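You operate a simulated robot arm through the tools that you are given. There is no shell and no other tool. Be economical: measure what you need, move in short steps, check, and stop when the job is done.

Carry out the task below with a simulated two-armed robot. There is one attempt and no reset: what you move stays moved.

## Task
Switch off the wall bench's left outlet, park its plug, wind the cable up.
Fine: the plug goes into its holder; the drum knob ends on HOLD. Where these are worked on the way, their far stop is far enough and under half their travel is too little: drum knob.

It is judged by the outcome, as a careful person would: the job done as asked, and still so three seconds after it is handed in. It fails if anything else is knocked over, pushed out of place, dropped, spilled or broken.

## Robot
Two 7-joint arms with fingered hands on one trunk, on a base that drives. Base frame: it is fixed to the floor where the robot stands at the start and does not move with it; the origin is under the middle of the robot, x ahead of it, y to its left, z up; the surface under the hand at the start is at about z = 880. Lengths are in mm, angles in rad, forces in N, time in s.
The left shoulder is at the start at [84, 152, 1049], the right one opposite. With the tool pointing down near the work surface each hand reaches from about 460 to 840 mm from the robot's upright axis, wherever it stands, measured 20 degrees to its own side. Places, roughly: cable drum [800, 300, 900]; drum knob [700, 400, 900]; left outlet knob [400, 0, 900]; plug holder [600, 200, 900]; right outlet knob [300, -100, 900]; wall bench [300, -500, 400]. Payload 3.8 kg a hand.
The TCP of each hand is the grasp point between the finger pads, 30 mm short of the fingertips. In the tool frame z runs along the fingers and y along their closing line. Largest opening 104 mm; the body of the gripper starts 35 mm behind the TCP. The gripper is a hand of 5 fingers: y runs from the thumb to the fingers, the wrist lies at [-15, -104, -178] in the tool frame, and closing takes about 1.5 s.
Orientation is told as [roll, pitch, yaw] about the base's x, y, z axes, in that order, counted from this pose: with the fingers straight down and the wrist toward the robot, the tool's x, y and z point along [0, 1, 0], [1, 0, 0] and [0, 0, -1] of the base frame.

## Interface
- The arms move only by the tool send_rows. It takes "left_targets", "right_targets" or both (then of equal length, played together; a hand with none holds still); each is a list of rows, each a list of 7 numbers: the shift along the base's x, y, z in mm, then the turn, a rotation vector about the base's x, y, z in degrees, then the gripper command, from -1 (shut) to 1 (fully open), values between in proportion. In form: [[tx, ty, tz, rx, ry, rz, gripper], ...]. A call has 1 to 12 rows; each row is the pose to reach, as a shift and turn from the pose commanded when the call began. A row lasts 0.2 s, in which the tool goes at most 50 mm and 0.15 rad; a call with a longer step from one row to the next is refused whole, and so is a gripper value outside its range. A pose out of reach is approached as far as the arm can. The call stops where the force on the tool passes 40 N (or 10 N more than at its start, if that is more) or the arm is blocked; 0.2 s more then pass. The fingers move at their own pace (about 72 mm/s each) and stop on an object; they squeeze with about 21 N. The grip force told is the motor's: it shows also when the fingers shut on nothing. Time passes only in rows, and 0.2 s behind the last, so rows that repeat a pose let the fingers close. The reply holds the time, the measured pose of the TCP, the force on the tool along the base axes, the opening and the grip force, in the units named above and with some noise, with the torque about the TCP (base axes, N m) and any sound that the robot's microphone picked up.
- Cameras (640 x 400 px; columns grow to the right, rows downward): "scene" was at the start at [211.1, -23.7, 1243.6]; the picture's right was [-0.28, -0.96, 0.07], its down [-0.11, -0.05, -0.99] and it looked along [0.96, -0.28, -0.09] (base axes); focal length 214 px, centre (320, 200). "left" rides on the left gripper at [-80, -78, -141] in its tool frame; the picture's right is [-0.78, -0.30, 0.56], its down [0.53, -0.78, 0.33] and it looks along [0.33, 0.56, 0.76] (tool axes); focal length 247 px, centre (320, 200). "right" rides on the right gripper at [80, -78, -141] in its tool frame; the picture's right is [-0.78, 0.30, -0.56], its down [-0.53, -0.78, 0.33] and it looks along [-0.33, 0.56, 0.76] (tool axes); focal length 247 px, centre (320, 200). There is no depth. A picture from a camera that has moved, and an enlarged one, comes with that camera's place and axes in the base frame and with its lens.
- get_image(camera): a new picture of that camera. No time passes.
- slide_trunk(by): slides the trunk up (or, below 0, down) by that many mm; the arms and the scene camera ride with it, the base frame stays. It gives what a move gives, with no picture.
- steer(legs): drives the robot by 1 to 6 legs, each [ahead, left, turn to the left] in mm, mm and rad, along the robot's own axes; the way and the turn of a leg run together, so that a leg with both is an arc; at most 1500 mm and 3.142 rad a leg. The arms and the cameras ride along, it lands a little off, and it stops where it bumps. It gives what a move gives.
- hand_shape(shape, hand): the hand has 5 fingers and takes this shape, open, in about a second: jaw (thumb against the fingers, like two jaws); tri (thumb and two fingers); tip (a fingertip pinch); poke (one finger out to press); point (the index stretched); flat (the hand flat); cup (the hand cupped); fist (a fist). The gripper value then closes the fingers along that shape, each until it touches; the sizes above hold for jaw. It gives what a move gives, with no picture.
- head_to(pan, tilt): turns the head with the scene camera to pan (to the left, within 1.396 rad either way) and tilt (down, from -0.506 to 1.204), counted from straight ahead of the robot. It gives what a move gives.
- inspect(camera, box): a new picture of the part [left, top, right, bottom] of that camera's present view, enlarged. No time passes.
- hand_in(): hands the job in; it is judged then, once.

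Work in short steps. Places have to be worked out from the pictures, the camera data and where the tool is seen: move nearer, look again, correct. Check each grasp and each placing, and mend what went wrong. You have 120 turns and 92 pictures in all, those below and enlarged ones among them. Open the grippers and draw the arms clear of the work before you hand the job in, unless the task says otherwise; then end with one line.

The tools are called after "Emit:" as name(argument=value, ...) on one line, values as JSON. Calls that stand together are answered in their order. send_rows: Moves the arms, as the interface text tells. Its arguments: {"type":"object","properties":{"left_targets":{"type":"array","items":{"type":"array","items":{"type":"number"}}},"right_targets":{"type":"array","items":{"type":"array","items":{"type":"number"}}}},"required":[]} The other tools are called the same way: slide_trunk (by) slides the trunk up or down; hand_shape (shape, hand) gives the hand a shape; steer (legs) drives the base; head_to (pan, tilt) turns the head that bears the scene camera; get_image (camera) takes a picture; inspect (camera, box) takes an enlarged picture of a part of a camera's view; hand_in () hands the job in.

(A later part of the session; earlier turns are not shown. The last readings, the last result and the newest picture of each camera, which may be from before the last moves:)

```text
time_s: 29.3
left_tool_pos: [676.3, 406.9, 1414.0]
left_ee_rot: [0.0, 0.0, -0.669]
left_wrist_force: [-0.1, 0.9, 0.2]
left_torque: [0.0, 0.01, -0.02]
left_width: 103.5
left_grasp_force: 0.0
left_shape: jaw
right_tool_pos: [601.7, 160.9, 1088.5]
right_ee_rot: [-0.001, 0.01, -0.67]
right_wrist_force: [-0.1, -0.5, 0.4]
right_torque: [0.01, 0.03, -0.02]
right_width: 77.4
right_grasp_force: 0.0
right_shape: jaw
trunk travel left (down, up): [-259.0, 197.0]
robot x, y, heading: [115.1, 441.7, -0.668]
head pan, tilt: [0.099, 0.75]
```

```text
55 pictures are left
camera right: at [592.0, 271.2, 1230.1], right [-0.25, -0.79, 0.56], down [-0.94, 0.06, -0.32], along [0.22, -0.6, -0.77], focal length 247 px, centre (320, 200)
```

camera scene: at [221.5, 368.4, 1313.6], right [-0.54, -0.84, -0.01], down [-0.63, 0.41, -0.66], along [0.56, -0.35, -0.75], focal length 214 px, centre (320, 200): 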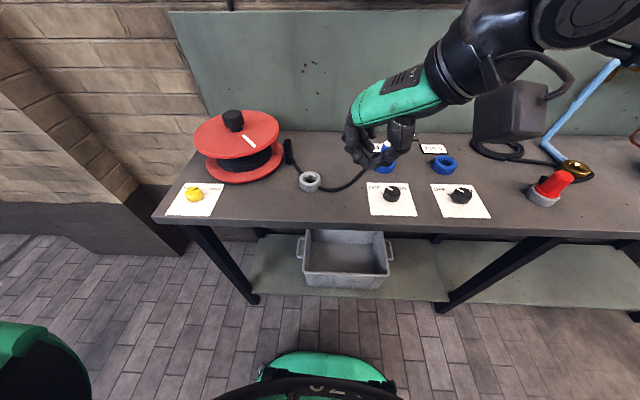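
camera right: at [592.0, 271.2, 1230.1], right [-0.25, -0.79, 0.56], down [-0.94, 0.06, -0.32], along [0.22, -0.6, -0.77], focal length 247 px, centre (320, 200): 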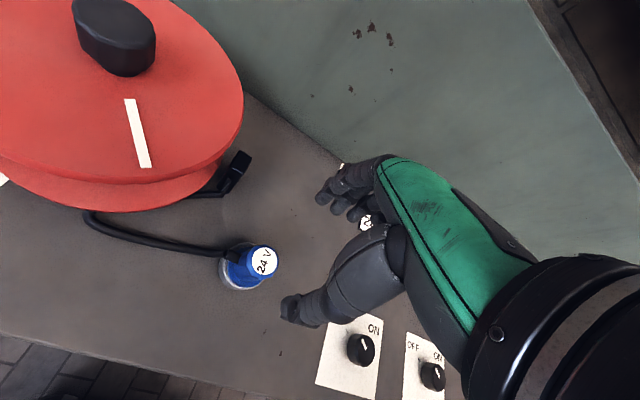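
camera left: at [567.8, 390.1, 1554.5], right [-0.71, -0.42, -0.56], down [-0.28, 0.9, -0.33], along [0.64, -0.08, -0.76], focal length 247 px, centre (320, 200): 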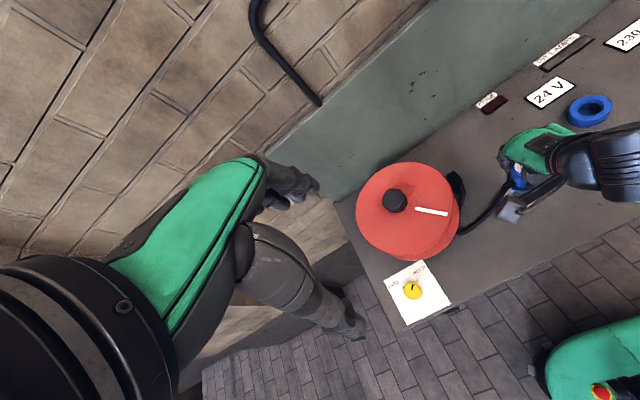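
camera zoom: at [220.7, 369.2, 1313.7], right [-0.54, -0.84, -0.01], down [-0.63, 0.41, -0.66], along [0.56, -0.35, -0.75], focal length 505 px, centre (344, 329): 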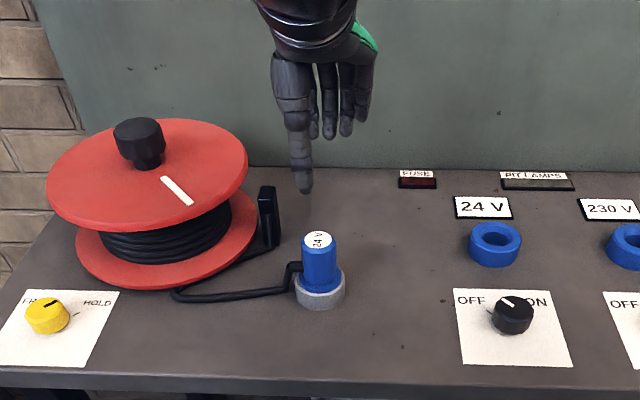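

The plug is parked upright in the holder. The triangulated drum handle top is at about (803,273,1037). I withdraw the right hand and bring the left above the yellow drum knob.

Emit:
send_rows(right_targets=[[-20, -20, 20, 0, 0, 0, 0.5], [-50, -40, 40, 0, 0, 0, 0.5], [-80, -60, 50, 0, 0, 0, 0.5], [-110, -80, 60, 0, 0, 0, 0.5], [-140, -100, 70, 0, 0, 0, 0.5], [-170, -120, 80, 0, 0, 0, 0.5], [-180, -130, 80, 0, 0, 0, 0.5], [-180, -130, 80, 0, 0, 0, 0.5]], left_targets=[[8, 6, -45, 0, 0, 0, 0.5], [16, 12, -90, 0, 0, 0, 0.5], [24, 18, -135, 0, 0, 0, 0.5], [32, 24, -180, 0, 0, 0, 0.5], [40, 30, -225, 0, 0, 0, 0.5], [48, 36, -270, 0, 0, 0, 0.5], [55, 38, -314, 0, 0, 0, 0.5], [55, 38, -314, 0, 0, 0, 0.5]])

Emit:
get_image(camera="left")

Emit:
get_image(camera="scene")

```text
time_s: 31.1
left_tool_pos: [733.1, 443.1, 1100.2]
left_ee_rot: [-0.002, -0.001, -0.671]
left_wrist_force: [-0.1, 0.1, -0.1]
left_torque: [0.0, 0.01, 0.02]
left_width: 78.3
left_grasp_force: 0.0
left_shape: jaw
right_tool_pos: [423.2, 32.6, 1165.7]
right_ee_rot: [0.0, 0.009, -0.67]
right_wrist_force: [0.0, 0.0, 0.2]
right_torque: [0.01, -0.01, 0.0]
right_width: 77.8
right_grasp_force: 0.0
right_shape: jaw
trunk travel left (down, up): [-259.0, 197.0]
robot x, y, heading: [116.9, 442.3, -0.672]
head pan, tilt: [0.099, 0.75]
```

```text
54 pictures are left
camera left: at [622.8, 427.8, 1241.5], right [-0.71, -0.42, -0.56], down [-0.28, 0.9, -0.33], along [0.64, -0.08, -0.76], focal length 247 px, centre (320, 200)
```

left: 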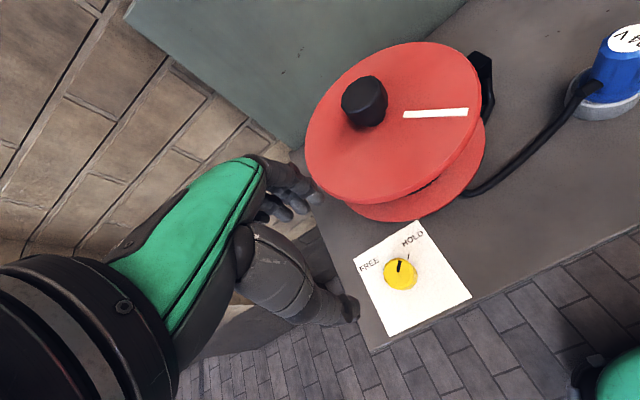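

```text
53 pictures are left
camera scene: at [221.3, 368.6, 1313.6], right [-0.54, -0.84, -0.01], down [-0.63, 0.41, -0.66], along [0.56, -0.35, -0.75], focal length 214 px, centre (320, 200)
```

scene: 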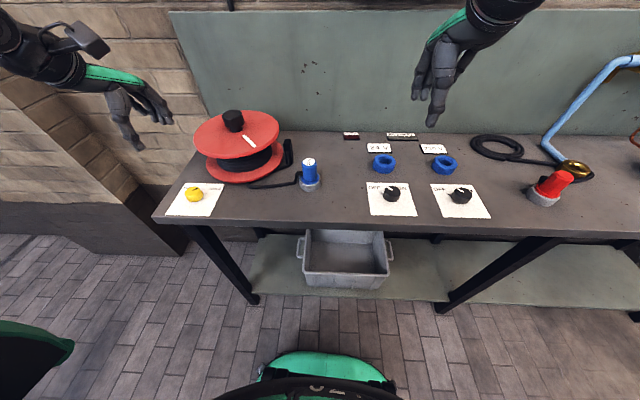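

The hand is over the yellow knob at about (731,442). I zoom in to read its pointer and the ticks.

Emit:
inspect(camera="left", box=[340, 210, 480, 340])

```text
3.08 times, centred on (410, 275) of left
camera zoom: at [622.8, 427.8, 1241.5], right [-0.71, -0.42, -0.56], down [-0.28, 0.9, -0.33], along [0.64, -0.08, -0.76], focal length 760 px, centre (43, -31)
```

zoom: 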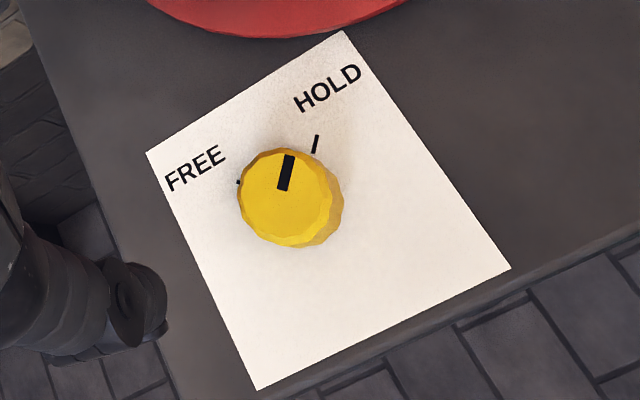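

The pointer is on HOLD, so it must go about 100° counter-clockwise to FREE. I raise the hand slightly and test the left wrist's range in the air.

Emit:
send_rows(left_targets=[[0, 0, 20, 0, 0, 8.5, 0.5], [0, 0, 40, 0, 0, 17, 0.5], [0, 0, 40, 0, 0, 25, 0.5], [0, 0, 40, 0, 0, 33, 0.5], [0, 0, 40, 0, 0, 41, 0.5], [0, 0, 40, 0, 0, 49, 0.5], [0, 0, 40, 0, 0, 57, 0.5], [0, 0, 40, 0, 0, 65, 0.5], [0, 0, 40, 0, 0, 73, 0.5], [0, 0, 40, 0, 0, 81, 0.5], [0, 0, 40, 0, 0, 89, 0.5]])

```text
time_s: 33.5
left_tool_pos: [733.0, 443.7, 1139.9]
left_ee_rot: [0.0, -0.001, 0.887]
left_wrist_force: [-0.4, 0.3, -0.1]
left_torque: [0.01, -0.04, -0.02]
left_width: 78.4
left_grasp_force: 0.0
left_shape: jaw
right_tool_pos: [423.2, 31.9, 1167.0]
right_ee_rot: [-0.001, 0.01, -0.67]
right_wrist_force: [0.1, 0.0, 0.6]
right_torque: [0.01, -0.02, 0.01]
right_width: 77.8
right_grasp_force: 0.1
right_shape: jaw
trunk travel left (down, up): [-259.0, 197.0]
robot x, y, heading: [115.2, 440.0, -0.665]
head pan, tilt: [0.099, 0.75]
```

The counter-clockwise range is good. I turn back to about 10° clockwise of straight so that the whole turn fits.

Emit:
send_rows(left_targets=[[0, 0, 0, 0, 0, -8.3, 0.5], [0, 0, 0, 0, 0, -16.6, 0.5], [0, 0, 0, 0, 0, -25, 0.5], [0, 0, 0, 0, 0, -33, 0.5], [0, 0, 0, 0, 0, -41.5, 0.5], [0, 0, 0, 0, 0, -50, 0.5], [0, 0, 0, 0, 0, -58, 0.5], [0, 0, 0, 0, 0, -66, 0.5], [0, 0, -30, 0, 0, -74.5, 0.5], [0, 0, -60, 0, 0, -83, 0.5], [-1, -1, -90, 0, 0, -91, 0.5], [-2, -2, -120, 0, 0, -99, 0.5]])

Emit:
get_image(camera="left")

Emit:
inspect(camera="scene", box=[100, 60, 340, 230])

```text
time_s: 36.1
left_tool_pos: [729.9, 440.3, 1021.8]
left_ee_rot: [0.0, 0.001, -0.847]
left_wrist_force: [-0.1, -0.1, -0.4]
left_torque: [0.0, -0.01, -0.02]
left_width: 78.0
left_grasp_force: 0.0
left_shape: jaw
right_tool_pos: [424.4, 33.7, 1166.4]
right_ee_rot: [-0.002, 0.008, -0.671]
right_wrist_force: [1.0, 1.4, 0.0]
right_torque: [0.04, -0.04, 0.03]
right_width: 77.8
right_grasp_force: 0.0
right_shape: jaw
trunk travel left (down, up): [-259.0, 197.0]
robot x, y, heading: [117.6, 439.9, -0.667]
head pan, tilt: [0.099, 0.75]
```

```text
51 pictures are left
camera left: at [618.9, 445.5, 1162.1], right [-0.78, -0.29, -0.56], down [-0.11, 0.94, -0.33], along [0.62, -0.2, -0.76], focal length 247 px, centre (320, 200)
```

left: 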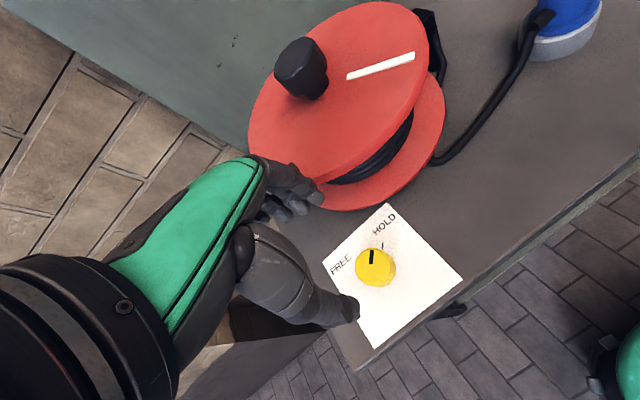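

```text
2.35 times, centred on (220, 145) of scene
camera zoom: at [221.6, 368.8, 1313.6], right [-0.54, -0.84, -0.01], down [-0.63, 0.41, -0.66], along [0.56, -0.35, -0.75], focal length 505 px, centre (555, 329)
```

zoom: 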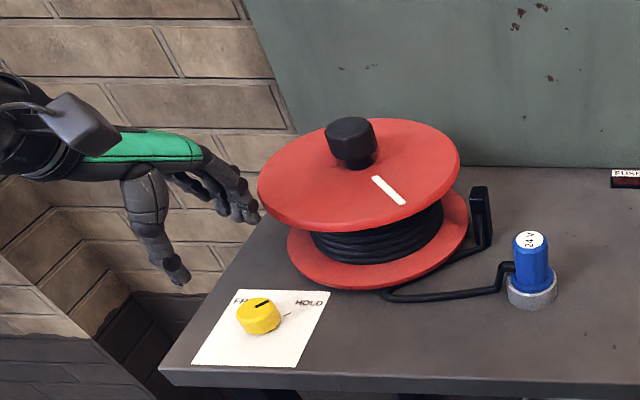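

The knob is centred at (731,442) and the TCP is nearly above it. I narrow the opening and rotate slightly left to keep the fingers clear of the drum rim, then descend.

Emit:
send_rows(left_targets=[[1, 1, 0, 0, 0, 8, 0.25], [1, 1, -20, 0, 0, 16, 0.25], [1, 1, -50, 0, 0, 16, 0.25], [1, 1, -80, 0, 0, 16, 0.25], [1, 1, -106, 0, 0, 16, 0.25], [1, 1, -106, 0, 0, 16, 0.25]])

Emit:
inspect(camera="left", box=[220, 120, 480, 340])

```text
time_s: 37.5
left_tool_pos: [731.8, 443.8, 914.8]
left_ee_rot: [0.0, 0.001, -0.565]
left_wrist_force: [0.3, 0.0, 1.4]
left_torque: [0.0, 0.01, 0.01]
left_width: 65.6
left_grasp_force: 0.2
left_shape: jaw
right_tool_pos: [424.2, 33.0, 1166.2]
right_ee_rot: [0.001, 0.008, -0.671]
right_wrist_force: [0.3, -0.4, -0.2]
right_torque: [-0.01, 0.0, -0.02]
right_width: 77.7
right_grasp_force: 0.0
right_shape: jaw
trunk travel left (down, up): [-259.0, 197.0]
robot x, y, heading: [117.5, 441.8, -0.67]
head pan, tilt: [0.099, 0.75]
```

```text
1.82 times, centred on (350, 230) of left
camera zoom: at [623.0, 417.2, 1055.3], right [-0.67, -0.5, -0.56], down [-0.37, 0.87, -0.33], along [0.65, -0.02, -0.76], focal length 449 px, centre (266, 146)
```

zoom: 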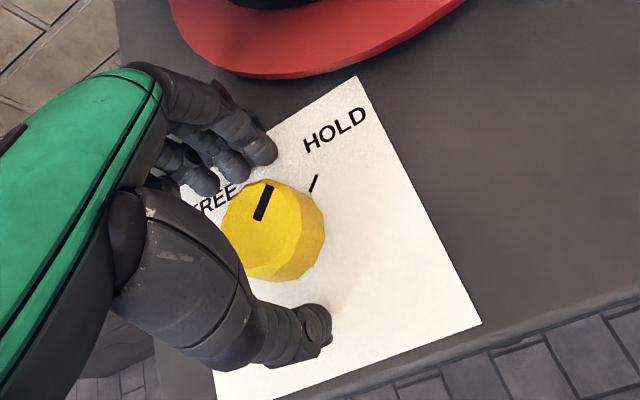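

The fingers straddle the knob well, so I close on it.

Emit:
send_rows(left_targets=[[0, -1, -2, 0, 0, 0, -0.7], [0, -1, -2, 0, 0, 0, -0.7], [0, -1, -2, 0, 0, 0, -0.7], [0, -1, -2, 0, 0, 0, -0.7], [0, -1, -2, 0, 0, 0, -0.7], [0, -1, -2, 0, 0, 8, -0.7], [0, -1, -2, 0, 0, 16, -0.7], [0, -1, -2, 0, 0, 24, -0.7]])

Emit:
inspect(camera="left", box=[220, 120, 480, 340])

```text
time_s: 39.3
left_tool_pos: [730.6, 441.8, 911.8]
left_ee_rot: [-0.002, -0.001, -0.145]
left_wrist_force: [-7.5, 2.1, -1.8]
left_torque: [0.03, 0.19, 0.03]
left_width: 32.2
left_grasp_force: 21.1
left_shape: jaw
right_tool_pos: [423.0, 32.8, 1165.4]
right_ee_rot: [-0.001, 0.008, -0.671]
right_wrist_force: [0.4, 0.4, 0.2]
right_torque: [-0.02, 0.01, 0.01]
right_width: 78.0
right_grasp_force: 0.0
right_shape: jaw
trunk travel left (down, up): [-259.0, 197.0]
robot x, y, heading: [115.5, 437.4, -0.664]
head pan, tilt: [0.099, 0.75]
```

```text
1.82 times, centred on (350, 230) of left
camera zoom: at [643.3, 373.7, 1053.1], right [-0.4, -0.73, -0.56], down [-0.69, 0.64, -0.33], along [0.6, 0.25, -0.76], focal length 449 px, centre (266, 146)
```

zoom: 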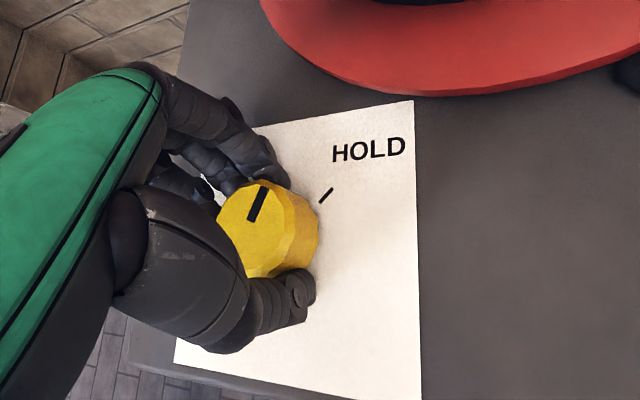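

The knob turns with the hand. I continue counter-clockwise.

Emit:
send_rows(left_targets=[[0, 0, 0, 0, 0, 8, -0.7], [0, 0, 0, 0, 0, 16, -0.7], [0, 0, 0, 0, 0, 24, -0.7], [0, 0, 0, 0, 0, 32, -0.7], [0, 0, 0, 0, 0, 40, -0.7], [0, 0, 0, 0, 0, 48, -0.7], [0, 0, 0, 0, 0, 56, -0.7], [0, 0, 0, 0, 0, 62, -0.7]])

Emit:
inspect(camera="left", box=[220, 120, 480, 340])

```text
time_s: 41.1
left_tool_pos: [731.7, 441.8, 912.0]
left_ee_rot: [0.0, -0.002, 0.937]
left_wrist_force: [-0.5, 1.5, 0.3]
left_torque: [0.11, -0.02, 0.03]
left_width: 32.1
left_grasp_force: 20.9
left_shape: jaw
right_tool_pos: [424.7, 32.5, 1165.3]
right_ee_rot: [0.001, 0.008, -0.67]
right_wrist_force: [0.7, -0.2, -0.3]
right_torque: [0.0, 0.0, -0.02]
right_width: 77.8
right_grasp_force: 0.2
right_shape: jaw
trunk travel left (down, up): [-259.0, 197.0]
robot x, y, heading: [118.5, 436.3, -0.671]
head pan, tilt: [0.099, 0.75]
```

```text
1.82 times, centred on (350, 230) of left
camera zoom: at [750.9, 331.6, 1052.9], right [0.45, -0.7, -0.56], down [-0.89, -0.31, -0.33], along [0.06, 0.65, -0.76], focal length 449 px, centre (266, 146)
```

zoom: 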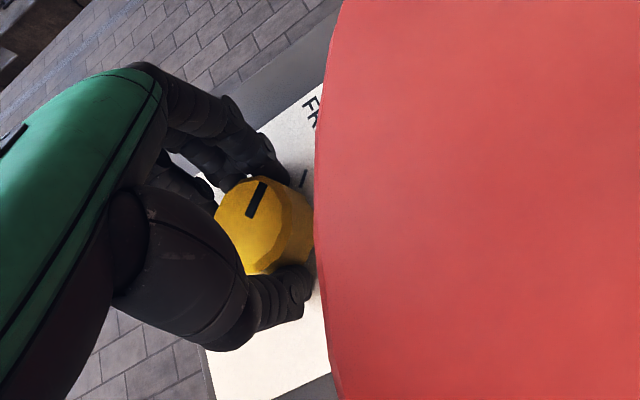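

The pointer is nearly on the FREE tick. I turn a few degrees further to feel for the stop.

Emit:
send_rows(left_targets=[[0, 0, 0, 0, 0, 5, -0.7], [0, 0, 0, 0, 0, 10, -0.7]])

Emit:
inspect(camera="left", box=[220, 120, 480, 340])

```text
time_s: 41.7
left_tool_pos: [733.2, 442.3, 912.2]
left_ee_rot: [-0.001, 0.0, 1.111]
left_wrist_force: [2.7, 1.0, 1.0]
left_torque: [0.1, -0.07, -0.09]
left_width: 32.2
left_grasp_force: 21.1
left_shape: jaw
right_tool_pos: [424.6, 31.8, 1166.1]
right_ee_rot: [0.0, 0.008, -0.671]
right_wrist_force: [0.6, 0.2, 0.1]
right_torque: [0.01, 0.03, 0.05]
right_width: 77.7
right_grasp_force: 0.1
right_shape: jaw
trunk travel left (down, up): [-259.0, 197.0]
robot x, y, heading: [116.4, 439.1, -0.672]
head pan, tilt: [0.099, 0.75]
```

```text
1.82 times, centred on (350, 230) of left
camera zoom: at [770.0, 336.7, 1052.9], right [0.57, -0.61, -0.56], down [-0.82, -0.46, -0.33], along [-0.05, 0.65, -0.76], focal length 449 px, centre (266, 146)
```

zoom: 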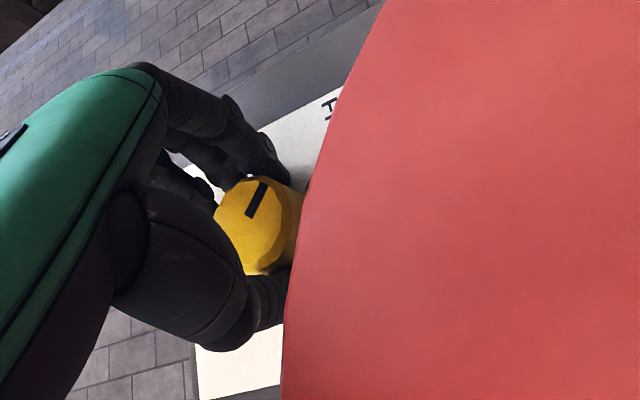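

The torque has reversed slightly, which suggests the stop is reached. I release, lift, and check the pointer.

Emit:
send_rows(left_targets=[[0, 0, 0, 0, 0, 9, 0.25], [0, 0, 0, 0, 0, 9, 0.25], [0, 0, 0, 0, 0, 9, 0.25], [0, 0, 0, 0, 0, 9, 0.25], [0, 0, 30, 0, 0, 9, 0.25], [0, 0, 75, 0, 0, 9, 0.25], [0, 0, 120, 0, 0, 4, 0.25], [0, 0, 165, 0, 0, -4, 0.25], [0, 0, 210, 0, 0, -12, 0.25], [0, 0, 230, 0, 0, -20, 0.25], [0, 0, 230, 0, 0, -28, 0.25], [0, 0, 230, 0, 0, -36, 0.25]])

Emit:
inspect(camera="scene", box=[160, 90, 320, 230])

Emit:
get_image(camera="left")

```text
refused: row 1 steps farther than a row can; nothing moved
```

```text
2.86 times, centred on (240, 160) of scene
camera zoom: at [221.6, 368.3, 1313.6], right [-0.54, -0.84, -0.01], down [-0.63, 0.41, -0.66], along [0.56, -0.35, -0.75], focal length 613 px, centre (549, 314)
```

zoom: 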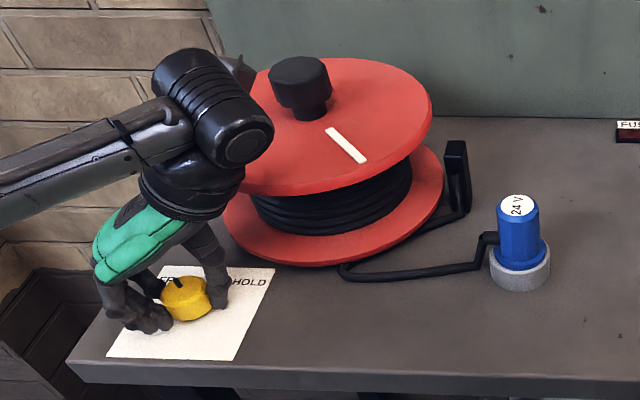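

```text
44 pictures are left
camera left: at [770.0, 336.7, 1052.9], right [0.57, -0.61, -0.56], down [-0.82, -0.46, -0.33], along [-0.05, 0.65, -0.76], focal length 247 px, centre (320, 200)
```

left: 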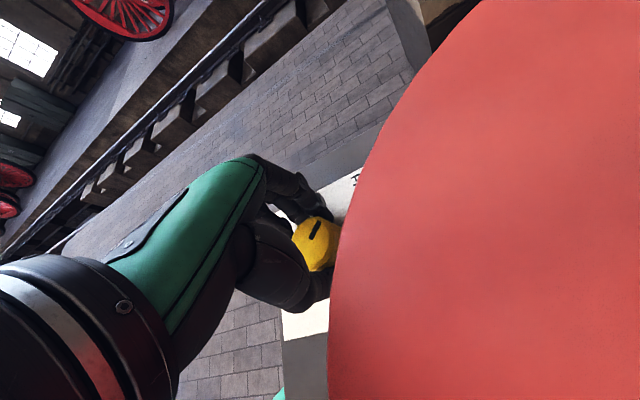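

The first row's turn was too big a step and nothing moved. The pointer faces left toward FREE, so I release with no first turn.

Emit:
send_rows(left_targets=[[0, 0, 0, 0, 0, 0, 0.25], [0, 0, 0, 0, 0, 0, 0.25], [0, 0, 0, 0, 0, 0, 0.25], [0, 0, 0, 0, 0, 0, 0.25], [0, 0, 30, 0, 0, 0, 0.25], [0, 0, 75, 0, 0, 0, 0.25], [0, 0, 120, 0, 0, -8, 0.25], [0, 0, 165, 0, 0, -16, 0.25], [0, 0, 200, 0, 0, -24, 0.25], [0, 0, 210, 0, 0, -32, 0.25], [0, 0, 210, 0, 0, -40, 0.25], [0, 0, 210, 0, 0, -48, 0.25]])

Emit:
inspect(camera="scene", box=[160, 90, 320, 230])

```text
time_s: 44.3
left_tool_pos: [731.8, 442.8, 1121.3]
left_ee_rot: [0.001, 0.0, 0.269]
left_wrist_force: [0.7, 0.9, -0.1]
left_torque: [0.01, 0.01, -0.01]
left_width: 64.6
left_grasp_force: 0.0
left_shape: jaw
right_tool_pos: [424.2, 33.6, 1165.7]
right_ee_rot: [-0.004, 0.008, -0.669]
right_wrist_force: [-0.1, 0.3, 1.2]
right_torque: [0.0, 0.02, -0.03]
right_width: 77.9
right_grasp_force: 0.1
right_shape: jaw
trunk travel left (down, up): [-259.0, 197.0]
robot x, y, heading: [116.5, 439.2, -0.669]
head pan, tilt: [0.099, 0.75]
```

```text
2.86 times, centred on (240, 160) of scene
camera zoom: at [221.0, 369.1, 1313.7], right [-0.54, -0.84, -0.01], down [-0.63, 0.41, -0.66], along [0.56, -0.35, -0.75], focal length 613 px, centre (549, 314)
```

zoom: 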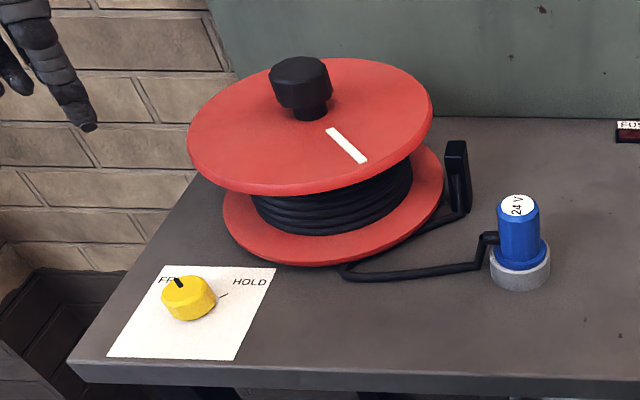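

The drum knob is now on FREE. I move the left hand above the drum's central handle, straightening it on the way.

Emit:
send_rows(left_targets=[[10, -24, 5, 0, 0, -8, 0.5], [20, -48, 10, 0, 0, -16, 0.5], [30, -72, 15, 0, 0, -24, 0.5], [40, -96, 20, 0, 0, -32, 0.5], [50, -120, 20, 0, 0, -40, 0.5], [60, -145, 20, 0, 0, -48, 0.5], [71, -170, 20, 0, 0, -54, 0.5], [71, -170, 20, 0, 0, -54, 0.5]])

Emit:
get_image(camera="left")

Emit:
inspect(camera="right", box=[0, 0, 320, 200])

```text
time_s: 46.1
left_tool_pos: [802.4, 271.4, 1142.4]
left_ee_rot: [-0.001, 0.0, -0.671]
left_wrist_force: [0.5, 0.2, -0.5]
left_torque: [0.02, 0.01, 0.03]
left_width: 77.7
left_grasp_force: 0.0
left_shape: jaw
right_tool_pos: [423.8, 33.6, 1165.9]
right_ee_rot: [-0.003, 0.008, -0.671]
right_wrist_force: [-1.1, 0.2, 0.5]
right_torque: [0.01, 0.02, 0.01]
right_width: 78.0
right_grasp_force: 0.1
right_shape: jaw
trunk travel left (down, up): [-259.0, 197.0]
robot x, y, heading: [120.3, 442.2, -0.666]
head pan, tilt: [0.099, 0.75]
```

```text
42 pictures are left
camera left: at [692.8, 256.5, 1283.5], right [-0.71, -0.42, -0.56], down [-0.28, 0.9, -0.33], along [0.64, -0.09, -0.76], focal length 247 px, centre (320, 200)
```

left: 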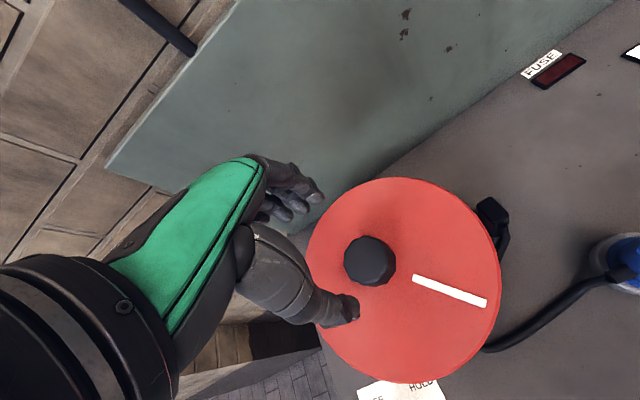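

```text
2.00 times, centred on (160, 100) of right
camera zoom: at [413.5, 143.7, 1307.5], right [-0.25, -0.79, 0.56], down [-0.94, 0.07, -0.33], along [0.22, -0.6, -0.77], focal length 494 px, centre (640, 400)
```

zoom: 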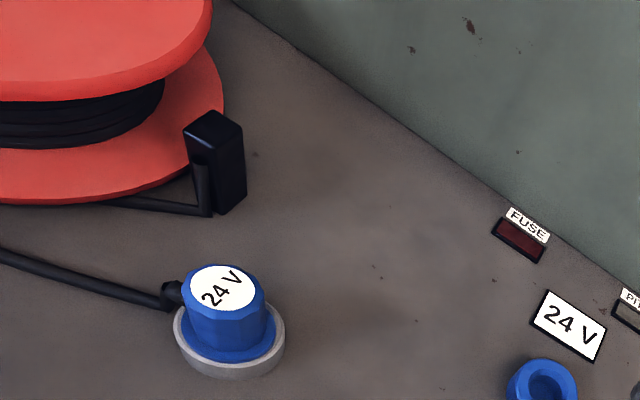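

The handle is at about (804,271) with its top at 1037 and the disc top at about 993. I descend to z≈1030 and grasp it.

Emit:
send_rows(left_targets=[[1, 0, -30, 0, 0, 0, 0.6], [1, 0, -60, 0, 0, 0, 0.6], [1, 0, -90, 0, 0, 0, 0.6], [1, 0, -112, 0, 0, 0, 0.6], [1, 0, -112, 0, 0, 0, -0.6], [1, 0, -112, 0, 0, 0, -0.6], [1, 0, -112, 0, 0, 0, -0.6], [1, 0, -112, 0, 0, 0, -0.6], [1, 0, -112, 0, 0, 0, -0.6]])

Emit:
inspect(camera="left", box=[240, 120, 480, 320])

```text
time_s: 48.1
left_tool_pos: [803.6, 271.7, 1029.1]
left_ee_rot: [-0.001, 0.003, -0.672]
left_wrist_force: [1.2, -2.7, -7.1]
left_torque: [-0.01, 0.04, -0.05]
left_width: 41.5
left_grasp_force: 21.1
left_shape: jaw
right_tool_pos: [425.2, 32.8, 1164.7]
right_ee_rot: [-0.002, 0.009, -0.67]
right_wrist_force: [-0.7, 0.5, 0.0]
right_torque: [0.01, 0.02, 0.0]
right_width: 77.9
right_grasp_force: 0.0
right_shape: jaw
trunk travel left (down, up): [-259.0, 197.0]
robot x, y, heading: [119.2, 440.0, -0.673]
head pan, tilt: [0.099, 0.75]
```

```text
2.00 times, centred on (360, 220) of left
camera zoom: at [693.9, 256.7, 1169.3], right [-0.72, -0.42, -0.56], down [-0.28, 0.9, -0.33], along [0.64, -0.08, -0.76], focal length 494 px, centre (240, 160)
```

zoom: 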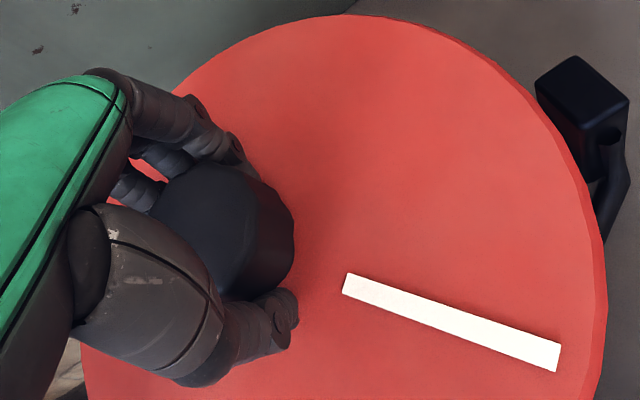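

I have a solid grip. I turn counter-clockwise about 40° and see what the cable does.

Emit:
send_rows(left_targets=[[0, 0, 0, 0, 0, 8, -0.6], [0, 0, 0, 0, 0, 16, -0.6], [0, 0, 0, 0, 0, 24, -0.6], [0, 0, 0, 0, 0, 32, -0.6], [0, 0, 0, 0, 0, 40, -0.6]])

Emit:
inspect(camera="scene", box=[160, 90, 320, 230])

```text
time_s: 49.3
left_tool_pos: [804.7, 270.3, 1027.7]
left_ee_rot: [0.0, 0.001, 0.03]
left_wrist_force: [3.0, -8.9, -9.3]
left_torque: [-0.15, 0.08, -0.03]
left_width: 41.4
left_grasp_force: 21.4
left_shape: jaw
right_tool_pos: [425.0, 31.0, 1163.9]
right_ee_rot: [0.0, 0.01, -0.671]
right_wrist_force: [-0.1, 1.1, -0.1]
right_torque: [-0.05, -0.01, 0.03]
right_width: 77.8
right_grasp_force: 0.1
right_shape: jaw
trunk travel left (down, up): [-259.0, 197.0]
robot x, y, heading: [118.2, 441.6, -0.671]
head pan, tilt: [0.099, 0.75]
```

```text
2.86 times, centred on (240, 160) of scene
camera zoom: at [223.1, 366.1, 1313.3], right [-0.54, -0.84, -0.01], down [-0.63, 0.41, -0.66], along [0.56, -0.35, -0.76], focal length 613 px, centre (549, 314)
```

zoom: 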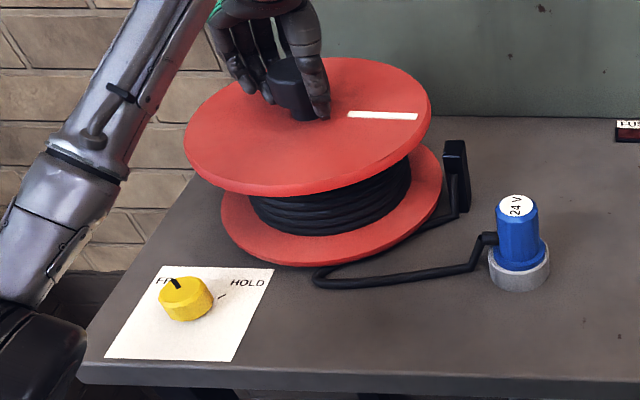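

Turning counter-clockwise paid cable out: the slack bend moved left. Winding is therefore clockwise, so I turn clockwise about 70°.

Emit:
send_rows(left_targets=[[0, 0, 0, 0, 0, -8, -0.6], [0, 0, 0, 0, 0, -16, -0.6], [0, 0, 0, 0, 0, -24, -0.6], [0, 0, 0, 0, 0, -32, -0.6], [0, 0, 0, 0, 0, -40, -0.6], [0, 0, 0, 0, 0, -48, -0.6], [0, 0, 0, 0, 0, -56, -0.6], [0, 0, 0, 0, 0, -64, -0.6], [0, 0, 0, 0, 0, -70, -0.6]])

Emit:
inspect(camera="scene", box=[160, 90, 320, 230])

```text
time_s: 51.3
left_tool_pos: [805.0, 273.9, 1029.3]
left_ee_rot: [-0.002, 0.001, -1.196]
left_wrist_force: [-2.2, 7.8, -11.9]
left_torque: [0.25, 0.12, 0.02]
left_width: 40.7
left_grasp_force: 21.0
left_shape: jaw
right_tool_pos: [426.4, 34.4, 1164.8]
right_ee_rot: [-0.002, 0.008, -0.669]
right_wrist_force: [0.6, 0.3, 0.1]
right_torque: [-0.01, 0.0, -0.01]
right_width: 78.2
right_grasp_force: 0.1
right_shape: jaw
trunk travel left (down, up): [-259.0, 197.0]
robot x, y, heading: [117.8, 439.9, -0.673]
head pan, tilt: [0.099, 0.75]
```

```text
2.86 times, centred on (240, 160) of scene
camera zoom: at [222.6, 369.7, 1313.5], right [-0.54, -0.84, -0.01], down [-0.63, 0.41, -0.66], along [0.56, -0.35, -0.75], focal length 613 px, centre (549, 314)
```

zoom: 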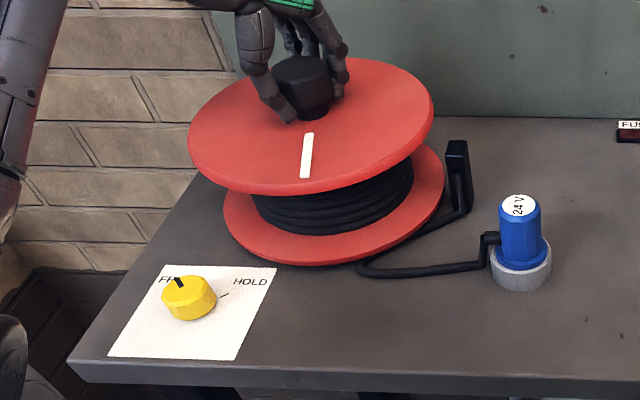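

Clockwise winds the cable in. I open, lift a little, and swing the hand back counter-clockwise for another stroke.

Emit:
send_rows(left_targets=[[0, 0, 0, 0, 0, 0, 1], [0, 0, 0, 0, 0, 0, 1], [0, 0, 0, 0, 0, 0, 1], [0, 0, 20, 0, 0, 0, 1], [0, 0, 40, 0, 0, 8, 1], [0, 0, 50, 0, 0, 16, 1], [0, 0, 50, 0, 0, 24, 1], [0, 0, 50, 0, 0, 32, 1], [0, 0, 50, 0, 0, 40, 1], [0, 0, 50, 0, 0, 48, 1], [0, 0, 50, 0, 0, 56, 1], [0, 0, 50, 0, 0, 64, 1]])

Emit:
send_rows(left_targets=[[0, 0, 0, 0, 0, 8, 1], [0, 0, 0, 0, 0, 16, 1], [0, 0, 0, 0, 0, 24, 1], [0, 0, 0, 0, 0, 32, 1], [0, 0, 0, 0, 0, 40, 1], [0, 0, 0, 0, 0, 48, 1], [0, 0, 0, 0, 0, 56, 1], [0, 0, 0, 0, 0, 62, 1]])

Emit:
get_image(camera="left")

Emit:
inspect(camera="scene", box=[160, 90, 320, 230])

```text
time_s: 53.9
left_tool_pos: [802.9, 272.7, 1079.7]
left_ee_rot: [0.0, 0.0, -0.077]
left_wrist_force: [1.4, 0.4, 0.4]
left_torque: [0.01, 0.0, 0.01]
left_width: 103.7
left_grasp_force: 0.1
left_shape: jaw
right_tool_pos: [424.0, 33.4, 1165.3]
right_ee_rot: [-0.001, 0.009, -0.669]
right_wrist_force: [0.3, -0.1, -0.3]
right_torque: [0.02, 0.01, -0.03]
right_width: 78.0
right_grasp_force: 0.0
right_shape: jaw
trunk travel left (down, up): [-259.0, 197.0]
robot x, y, heading: [116.4, 442.6, -0.674]
head pan, tilt: [0.099, 0.75]
```

```text
time_s: 55.7
left_tool_pos: [803.3, 273.1, 1078.9]
left_ee_rot: [-0.001, -0.001, 1.008]
left_wrist_force: [0.5, 0.0, 0.5]
left_torque: [0.0, 0.01, -0.01]
left_width: 103.4
left_grasp_force: 0.0
left_shape: jaw
right_tool_pos: [423.2, 32.6, 1164.8]
right_ee_rot: [0.0, 0.009, -0.67]
right_wrist_force: [0.6, 0.3, 0.4]
right_torque: [0.01, 0.0, 0.01]
right_width: 78.0
right_grasp_force: 0.1
right_shape: jaw
trunk travel left (down, up): [-259.0, 197.0]
robot x, y, heading: [114.8, 436.2, -0.668]
head pan, tilt: [0.099, 0.75]
```

```text
37 pictures are left
camera left: at [829.9, 162.8, 1220.0], right [0.5, -0.66, -0.56], down [-0.87, -0.37, -0.33], along [0.01, 0.65, -0.76], focal length 247 px, centre (320, 200)
```

left: 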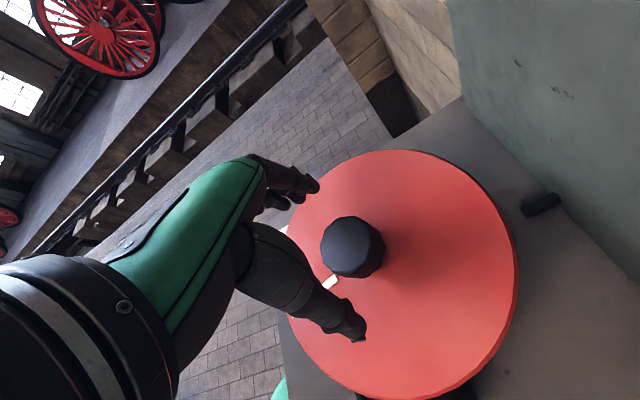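

```text
2.86 times, centred on (240, 160) of scene
camera zoom: at [221.0, 368.4, 1313.6], right [-0.54, -0.84, -0.01], down [-0.63, 0.41, -0.66], along [0.56, -0.35, -0.75], focal length 613 px, centre (549, 314)
```

zoom: 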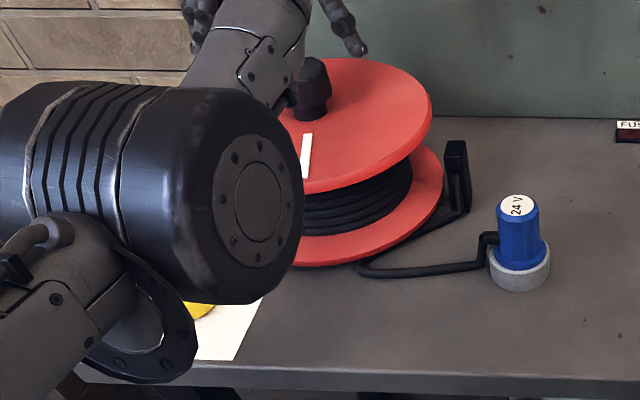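

The hand is back at about +96° and centred on the handle. I lower, grip, and then turn clockwise.

Emit:
send_rows(left_targets=[[1, 0, -25, 0, 0, 0, 1], [1, 0, -50, 0, 0, 0, 1], [1, 0, -50, 0, 0, 0, -0.6], [1, 0, -50, 0, 0, 0, -0.6], [1, 0, -50, 0, 0, 0, -0.6], [1, 0, -50, 0, 0, 0, -0.6], [1, 0, -50, 0, 0, 0, -0.6], [1, 0, -50, 0, 0, 0, -0.6]])

Emit:
send_rows(left_targets=[[0, 0, 0, 0, 0, -8, -0.6], [0, 0, 0, 0, 0, -16, -0.6], [0, 0, 0, 0, 0, -24, -0.6], [0, 0, 0, 0, 0, -32, -0.6], [0, 0, 0, 0, 0, -40, -0.6], [0, 0, 0, 0, 0, -48, -0.6], [0, 0, 0, 0, 0, -56, -0.6], [0, 0, 0, 0, 0, -64, -0.6]])

Emit:
inspect(camera="scene", box=[160, 90, 320, 230])

```text
time_s: 57.5
left_tool_pos: [804.6, 272.3, 1027.7]
left_ee_rot: [0.003, 0.0, 1.002]
left_wrist_force: [-3.3, -1.5, -7.1]
left_torque: [-0.04, 0.06, 0.05]
left_width: 40.8
left_grasp_force: 21.3
left_shape: jaw
right_tool_pos: [425.6, 31.9, 1165.1]
right_ee_rot: [-0.001, 0.009, -0.669]
right_wrist_force: [-0.3, -0.2, -0.7]
right_torque: [-0.04, -0.01, -0.03]
right_width: 77.9
right_grasp_force: 0.1
right_shape: jaw
trunk travel left (down, up): [-259.0, 197.0]
robot x, y, heading: [116.5, 438.8, -0.667]
head pan, tilt: [0.099, 0.75]
```

```text
time_s: 59.3
left_tool_pos: [806.7, 274.6, 1028.2]
left_ee_rot: [-0.001, 0.003, -0.113]
left_wrist_force: [4.7, 10.2, -10.1]
left_torque: [0.14, -0.09, -0.03]
left_width: 40.5
left_grasp_force: 20.9
left_shape: jaw
right_tool_pos: [428.2, 35.5, 1165.1]
right_ee_rot: [-0.003, 0.009, -0.67]
right_wrist_force: [0.3, 0.8, 0.6]
right_torque: [-0.02, 0.03, 0.01]
right_width: 77.9
right_grasp_force: 0.1
right_shape: jaw
trunk travel left (down, up): [-259.0, 197.0]
robot x, y, heading: [117.8, 441.2, -0.67]
head pan, tilt: [0.099, 0.75]
```

```text
2.86 times, centred on (240, 160) of scene
camera zoom: at [223.8, 370.6, 1313.5], right [-0.54, -0.84, -0.01], down [-0.63, 0.41, -0.66], along [0.56, -0.35, -0.75], focal length 613 px, centre (549, 314)
```

zoom: 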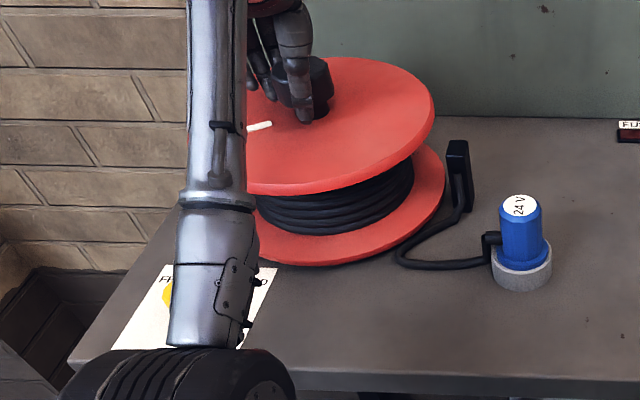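

The bend has moved in further, to about column 397. I carry on clockwise toward −30°.

Emit:
send_rows(left_targets=[[0, 0, 1, 0, 0, -8, -0.6], [0, 0, 1, 0, 0, -16, -0.6], [0, 0, 1, 0, 0, -24, -0.6], [0, 0, 1, 0, 0, -32, -0.6], [0, 0, 1, 0, 0, -40, -0.6], [0, 0, 1, 0, 0, -48, -0.6], [0, 0, 1, 0, 0, -56, -0.6], [0, 0, 1, 0, 0, -63, -0.6]])

Emit:
inspect(camera="scene", box=[160, 90, 320, 230])

```text
time_s: 61.1
left_tool_pos: [809.7, 273.6, 1028.5]
left_ee_rot: [-0.001, 0.003, -1.211]
left_wrist_force: [13.8, 9.9, -10.2]
left_torque: [0.1, -0.2, 0.01]
left_width: 39.0
left_grasp_force: 20.9
left_shape: jaw
right_tool_pos: [428.8, 33.9, 1164.7]
right_ee_rot: [-0.002, 0.009, -0.671]
right_wrist_force: [1.4, -0.5, 0.3]
right_torque: [-0.02, -0.04, -0.04]
right_width: 77.7
right_grasp_force: 0.2
right_shape: jaw
trunk travel left (down, up): [-259.0, 197.0]
robot x, y, heading: [115.6, 442.7, -0.674]
head pan, tilt: [0.099, 0.75]
```

```text
2.86 times, centred on (240, 160) of scene
camera zoom: at [225.9, 370.2, 1313.3], right [-0.54, -0.84, -0.01], down [-0.63, 0.41, -0.66], along [0.55, -0.35, -0.76], focal length 613 px, centre (549, 314)
```

zoom: 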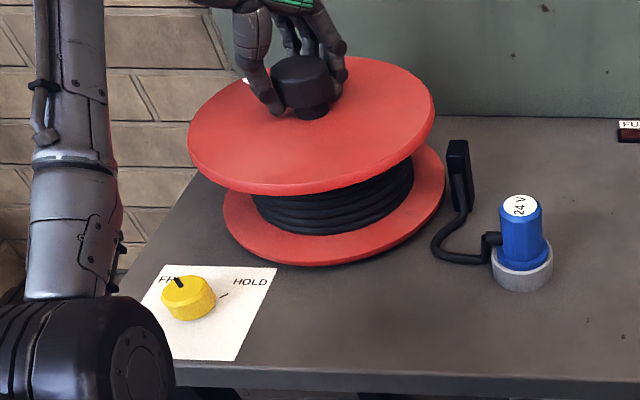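

The slack is reduced but still there. I release and swing back for another stroke.

Emit:
send_rows(left_targets=[[0, 0, 0, 0, 0, 0, 1], [0, 0, 0, 0, 0, 0, 1], [0, 0, 0, 0, 0, 0, 1], [0, 0, 20, 0, 0, 0, 1], [0, 0, 40, 0, 0, 8, 1], [0, 0, 50, 0, 0, 16, 1], [0, 0, 50, 0, 0, 24, 1], [0, 0, 50, 0, 0, 32, 1], [0, 0, 50, 0, 0, 40, 1], [0, 0, 50, 0, 0, 48, 1], [0, 0, 50, 0, 0, 56, 1], [0, 0, 50, 0, 0, 64, 1]])

Emit:
send_rows(left_targets=[[0, 0, 0, 0, 0, 8, 1], [0, 0, 0, 0, 0, 16, 1], [0, 0, 0, 0, 0, 24, 1], [0, 0, 0, 0, 0, 32, 1], [0, 0, 0, 0, 0, 40, 1], [0, 0, 0, 0, 0, 48, 1], [0, 0, 0, 0, 0, 56, 1], [0, 0, 0, 0, 0, 62, 1]])

```text
time_s: 63.7
left_tool_pos: [803.9, 272.8, 1081.2]
left_ee_rot: [0.0, 0.0, -0.092]
left_wrist_force: [0.3, 0.3, 0.4]
left_torque: [0.01, 0.02, -0.03]
left_width: 103.9
left_grasp_force: 0.1
left_shape: jaw
right_tool_pos: [423.8, 32.7, 1166.4]
right_ee_rot: [0.001, 0.01, -0.671]
right_wrist_force: [-0.6, 1.0, 0.1]
right_torque: [0.03, 0.01, 0.01]
right_width: 77.7
right_grasp_force: 0.1
right_shape: jaw
trunk travel left (down, up): [-259.0, 197.0]
robot x, y, heading: [117.7, 441.3, -0.666]
head pan, tilt: [0.099, 0.75]
```

```text
time_s: 65.5
left_tool_pos: [803.9, 271.6, 1081.2]
left_ee_rot: [0.0, 0.0, 0.988]
left_wrist_force: [-0.2, -0.4, -0.5]
left_torque: [0.03, -0.01, 0.02]
left_width: 103.6
left_grasp_force: 0.0
left_shape: jaw
right_tool_pos: [425.0, 32.5, 1165.4]
right_ee_rot: [0.0, 0.008, -0.67]
right_wrist_force: [0.5, 0.1, -0.1]
right_torque: [0.02, -0.02, -0.02]
right_width: 77.7
right_grasp_force: 0.1
right_shape: jaw
trunk travel left (down, up): [-259.0, 197.0]
robot x, y, heading: [119.0, 441.8, -0.671]
head pan, tilt: [0.099, 0.75]
```

I am at the start of the stroke and on centre. I lower, grip and turn clockwise in a moderate step, then check.

Emit:
send_rows(left_targets=[[1, 0, -25, 0, 0, 0, 1], [1, 0, -52, 0, 0, 0, 1], [1, 0, -52, 0, 0, 0, -0.6], [1, 0, -52, 0, 0, 0, -0.6], [1, 0, -52, 0, 0, 0, -0.6], [1, 0, -52, 0, 0, 0, -0.6], [1, 0, -52, 0, 0, 0, -0.6], [1, 0, -52, 0, 0, 0, -0.6]])

Emit:
send_rows(left_targets=[[0, 0, 0, 0, 0, -8, -0.6], [0, 0, 0, 0, 0, -16, -0.6], [0, 0, 0, 0, 0, -24, -0.6], [0, 0, 0, 0, 0, -32, -0.6], [0, 0, 0, 0, 0, -40, -0.6], [0, 0, 0, 0, 0, -48, -0.6], [0, 0, 0, 0, 0, -56, -0.6], [0, 0, 0, 0, 0, -64, -0.6]])

Emit:
inspect(camera="scene", box=[160, 90, 320, 230])

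```text
time_s: 67.3
left_tool_pos: [805.6, 270.9, 1028.5]
left_ee_rot: [0.001, 0.002, 0.987]
left_wrist_force: [-3.6, -2.0, -7.8]
left_torque: [-0.05, 0.08, 0.03]
left_width: 40.1
left_grasp_force: 21.5
left_shape: jaw
right_tool_pos: [423.7, 32.7, 1165.3]
right_ee_rot: [-0.001, 0.007, -0.67]
right_wrist_force: [0.7, -0.8, 0.0]
right_torque: [0.01, -0.02, 0.0]
right_width: 77.6
right_grasp_force: 0.1
right_shape: jaw
trunk travel left (down, up): [-259.0, 197.0]
robot x, y, heading: [116.9, 438.2, -0.667]
head pan, tilt: [0.099, 0.75]
```

```text
time_s: 69.1
left_tool_pos: [808.4, 275.3, 1026.7]
left_ee_rot: [0.0, 0.001, -0.129]
left_wrist_force: [0.7, 10.3, -12.5]
left_torque: [0.22, 0.07, 0.4]
left_width: 39.6
left_grasp_force: 20.9
left_shape: jaw
right_tool_pos: [426.5, 34.8, 1167.0]
right_ee_rot: [-0.003, 0.009, -0.67]
right_wrist_force: [0.4, -0.1, 0.0]
right_torque: [-0.02, 0.04, 0.01]
right_width: 77.9
right_grasp_force: 0.0
right_shape: jaw
trunk travel left (down, up): [-259.0, 197.0]
robot x, y, heading: [115.1, 446.0, -0.674]
head pan, tilt: [0.099, 0.75]
```

```text
2.86 times, centred on (240, 160) of scene
camera zoom: at [223.4, 370.8, 1313.5], right [-0.54, -0.84, -0.01], down [-0.63, 0.41, -0.66], along [0.56, -0.35, -0.75], focal length 613 px, centre (549, 314)
```

zoom: 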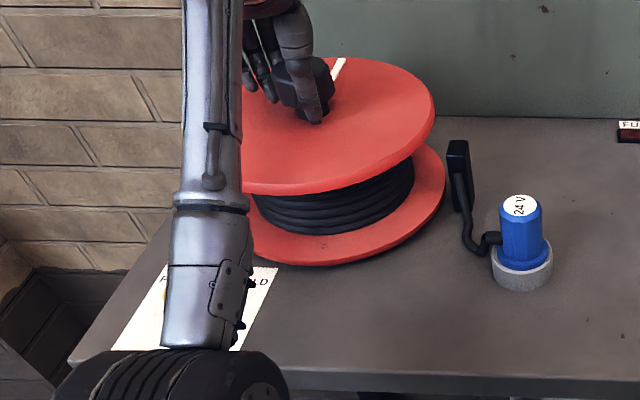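

The cable is now short, and a z torque of 0.4 N·m shows resistance. I try a little further to see whether it is the stop.

Emit:
send_rows(left_targets=[[0, 0, 1, 0, 0, -6, -0.6], [0, 0, 1, 0, 0, -12, -0.6], [0, 0, 1, 0, 0, -18, -0.6]])

Emit:
inspect(camera="scene", box=[200, 90, 320, 190])

```text
time_s: 69.9
left_tool_pos: [807.2, 274.3, 1027.1]
left_ee_rot: [0.0, 0.003, -0.441]
left_wrist_force: [1.8, 15.6, -18.4]
left_torque: [0.39, 0.21, 0.75]
left_width: 38.0
left_grasp_force: 20.6
left_shape: jaw
right_tool_pos: [427.6, 34.9, 1165.0]
right_ee_rot: [-0.004, 0.009, -0.669]
right_wrist_force: [1.3, -0.1, 0.1]
right_torque: [-0.02, 0.01, 0.02]
right_width: 77.9
right_grasp_force: 0.0
right_shape: jaw
trunk travel left (down, up): [-259.0, 197.0]
robot x, y, heading: [117.3, 440.7, -0.669]
head pan, tilt: [0.099, 0.75]
```

```text
4.00 times, centred on (260, 140) of scene
camera zoom: at [224.4, 371.0, 1313.4], right [-0.54, -0.84, -0.01], down [-0.63, 0.41, -0.66], along [0.55, -0.35, -0.75], focal length 858 px, centre (560, 440)
```

zoom: 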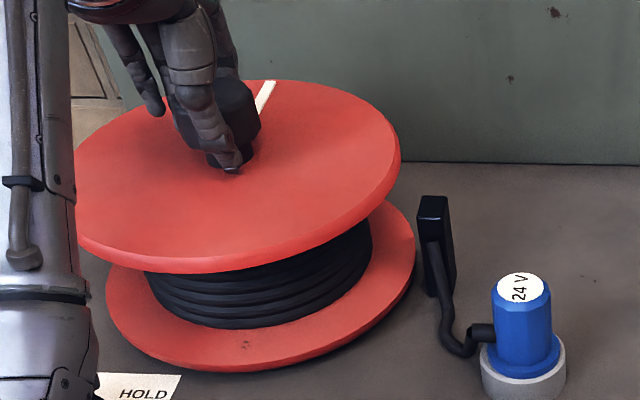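

The torque climbs to 0.75 N·m and the drum no longer moves, so it is wound to its stop. I release, lift, and carry the left hand back to the yellow knob.

Emit:
send_rows(left_targets=[[0, 0, 0, 0, 0, 0, 1], [0, 0, 0, 0, 0, 0, 1], [0, 0, 0, 0, 0, 0, 1], [0, 0, 35, 0, 0, 0, 1], [0, 0, 75, 0, 0, 0, 0.6], [0, 0, 110, 0, 0, 8, 0.25], [-15, 34, 115, 0, 0, 16, 0.25], [-30, 68, 115, 0, 0, 24, 0.25], [-45, 102, 115, 0, 0, 32, 0.25], [-60, 136, 115, 0, 0, 40, 0.25], [-74, 171, 115, 0, 0, 48, 0.25]])

Emit:
inspect(camera="scene", box=[160, 90, 320, 230])

```text
time_s: 72.3
left_tool_pos: [732.2, 442.7, 1143.7]
left_ee_rot: [0.001, 0.003, 0.395]
left_wrist_force: [0.2, -0.3, -0.2]
left_torque: [-0.01, 0.02, 0.01]
left_width: 65.3
left_grasp_force: 0.0
left_shape: jaw
right_tool_pos: [424.4, 33.6, 1166.4]
right_ee_rot: [0.0, 0.009, -0.672]
right_wrist_force: [0.2, 0.2, 1.1]
right_torque: [-0.02, -0.02, 0.0]
right_width: 77.9
right_grasp_force: 0.0
right_shape: jaw
trunk travel left (down, up): [-259.0, 197.0]
robot x, y, heading: [118.5, 440.3, -0.672]
head pan, tilt: [0.099, 0.75]
```

```text
2.86 times, centred on (240, 160) of scene
camera zoom: at [220.7, 369.0, 1313.7], right [-0.54, -0.84, -0.01], down [-0.63, 0.41, -0.66], along [0.56, -0.35, -0.75], focal length 613 px, centre (549, 314)
```

zoom: 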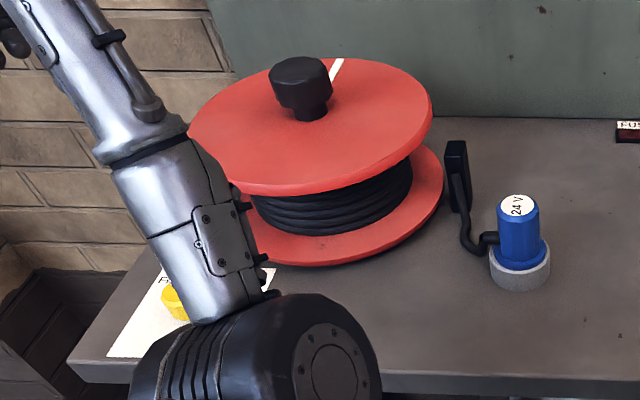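

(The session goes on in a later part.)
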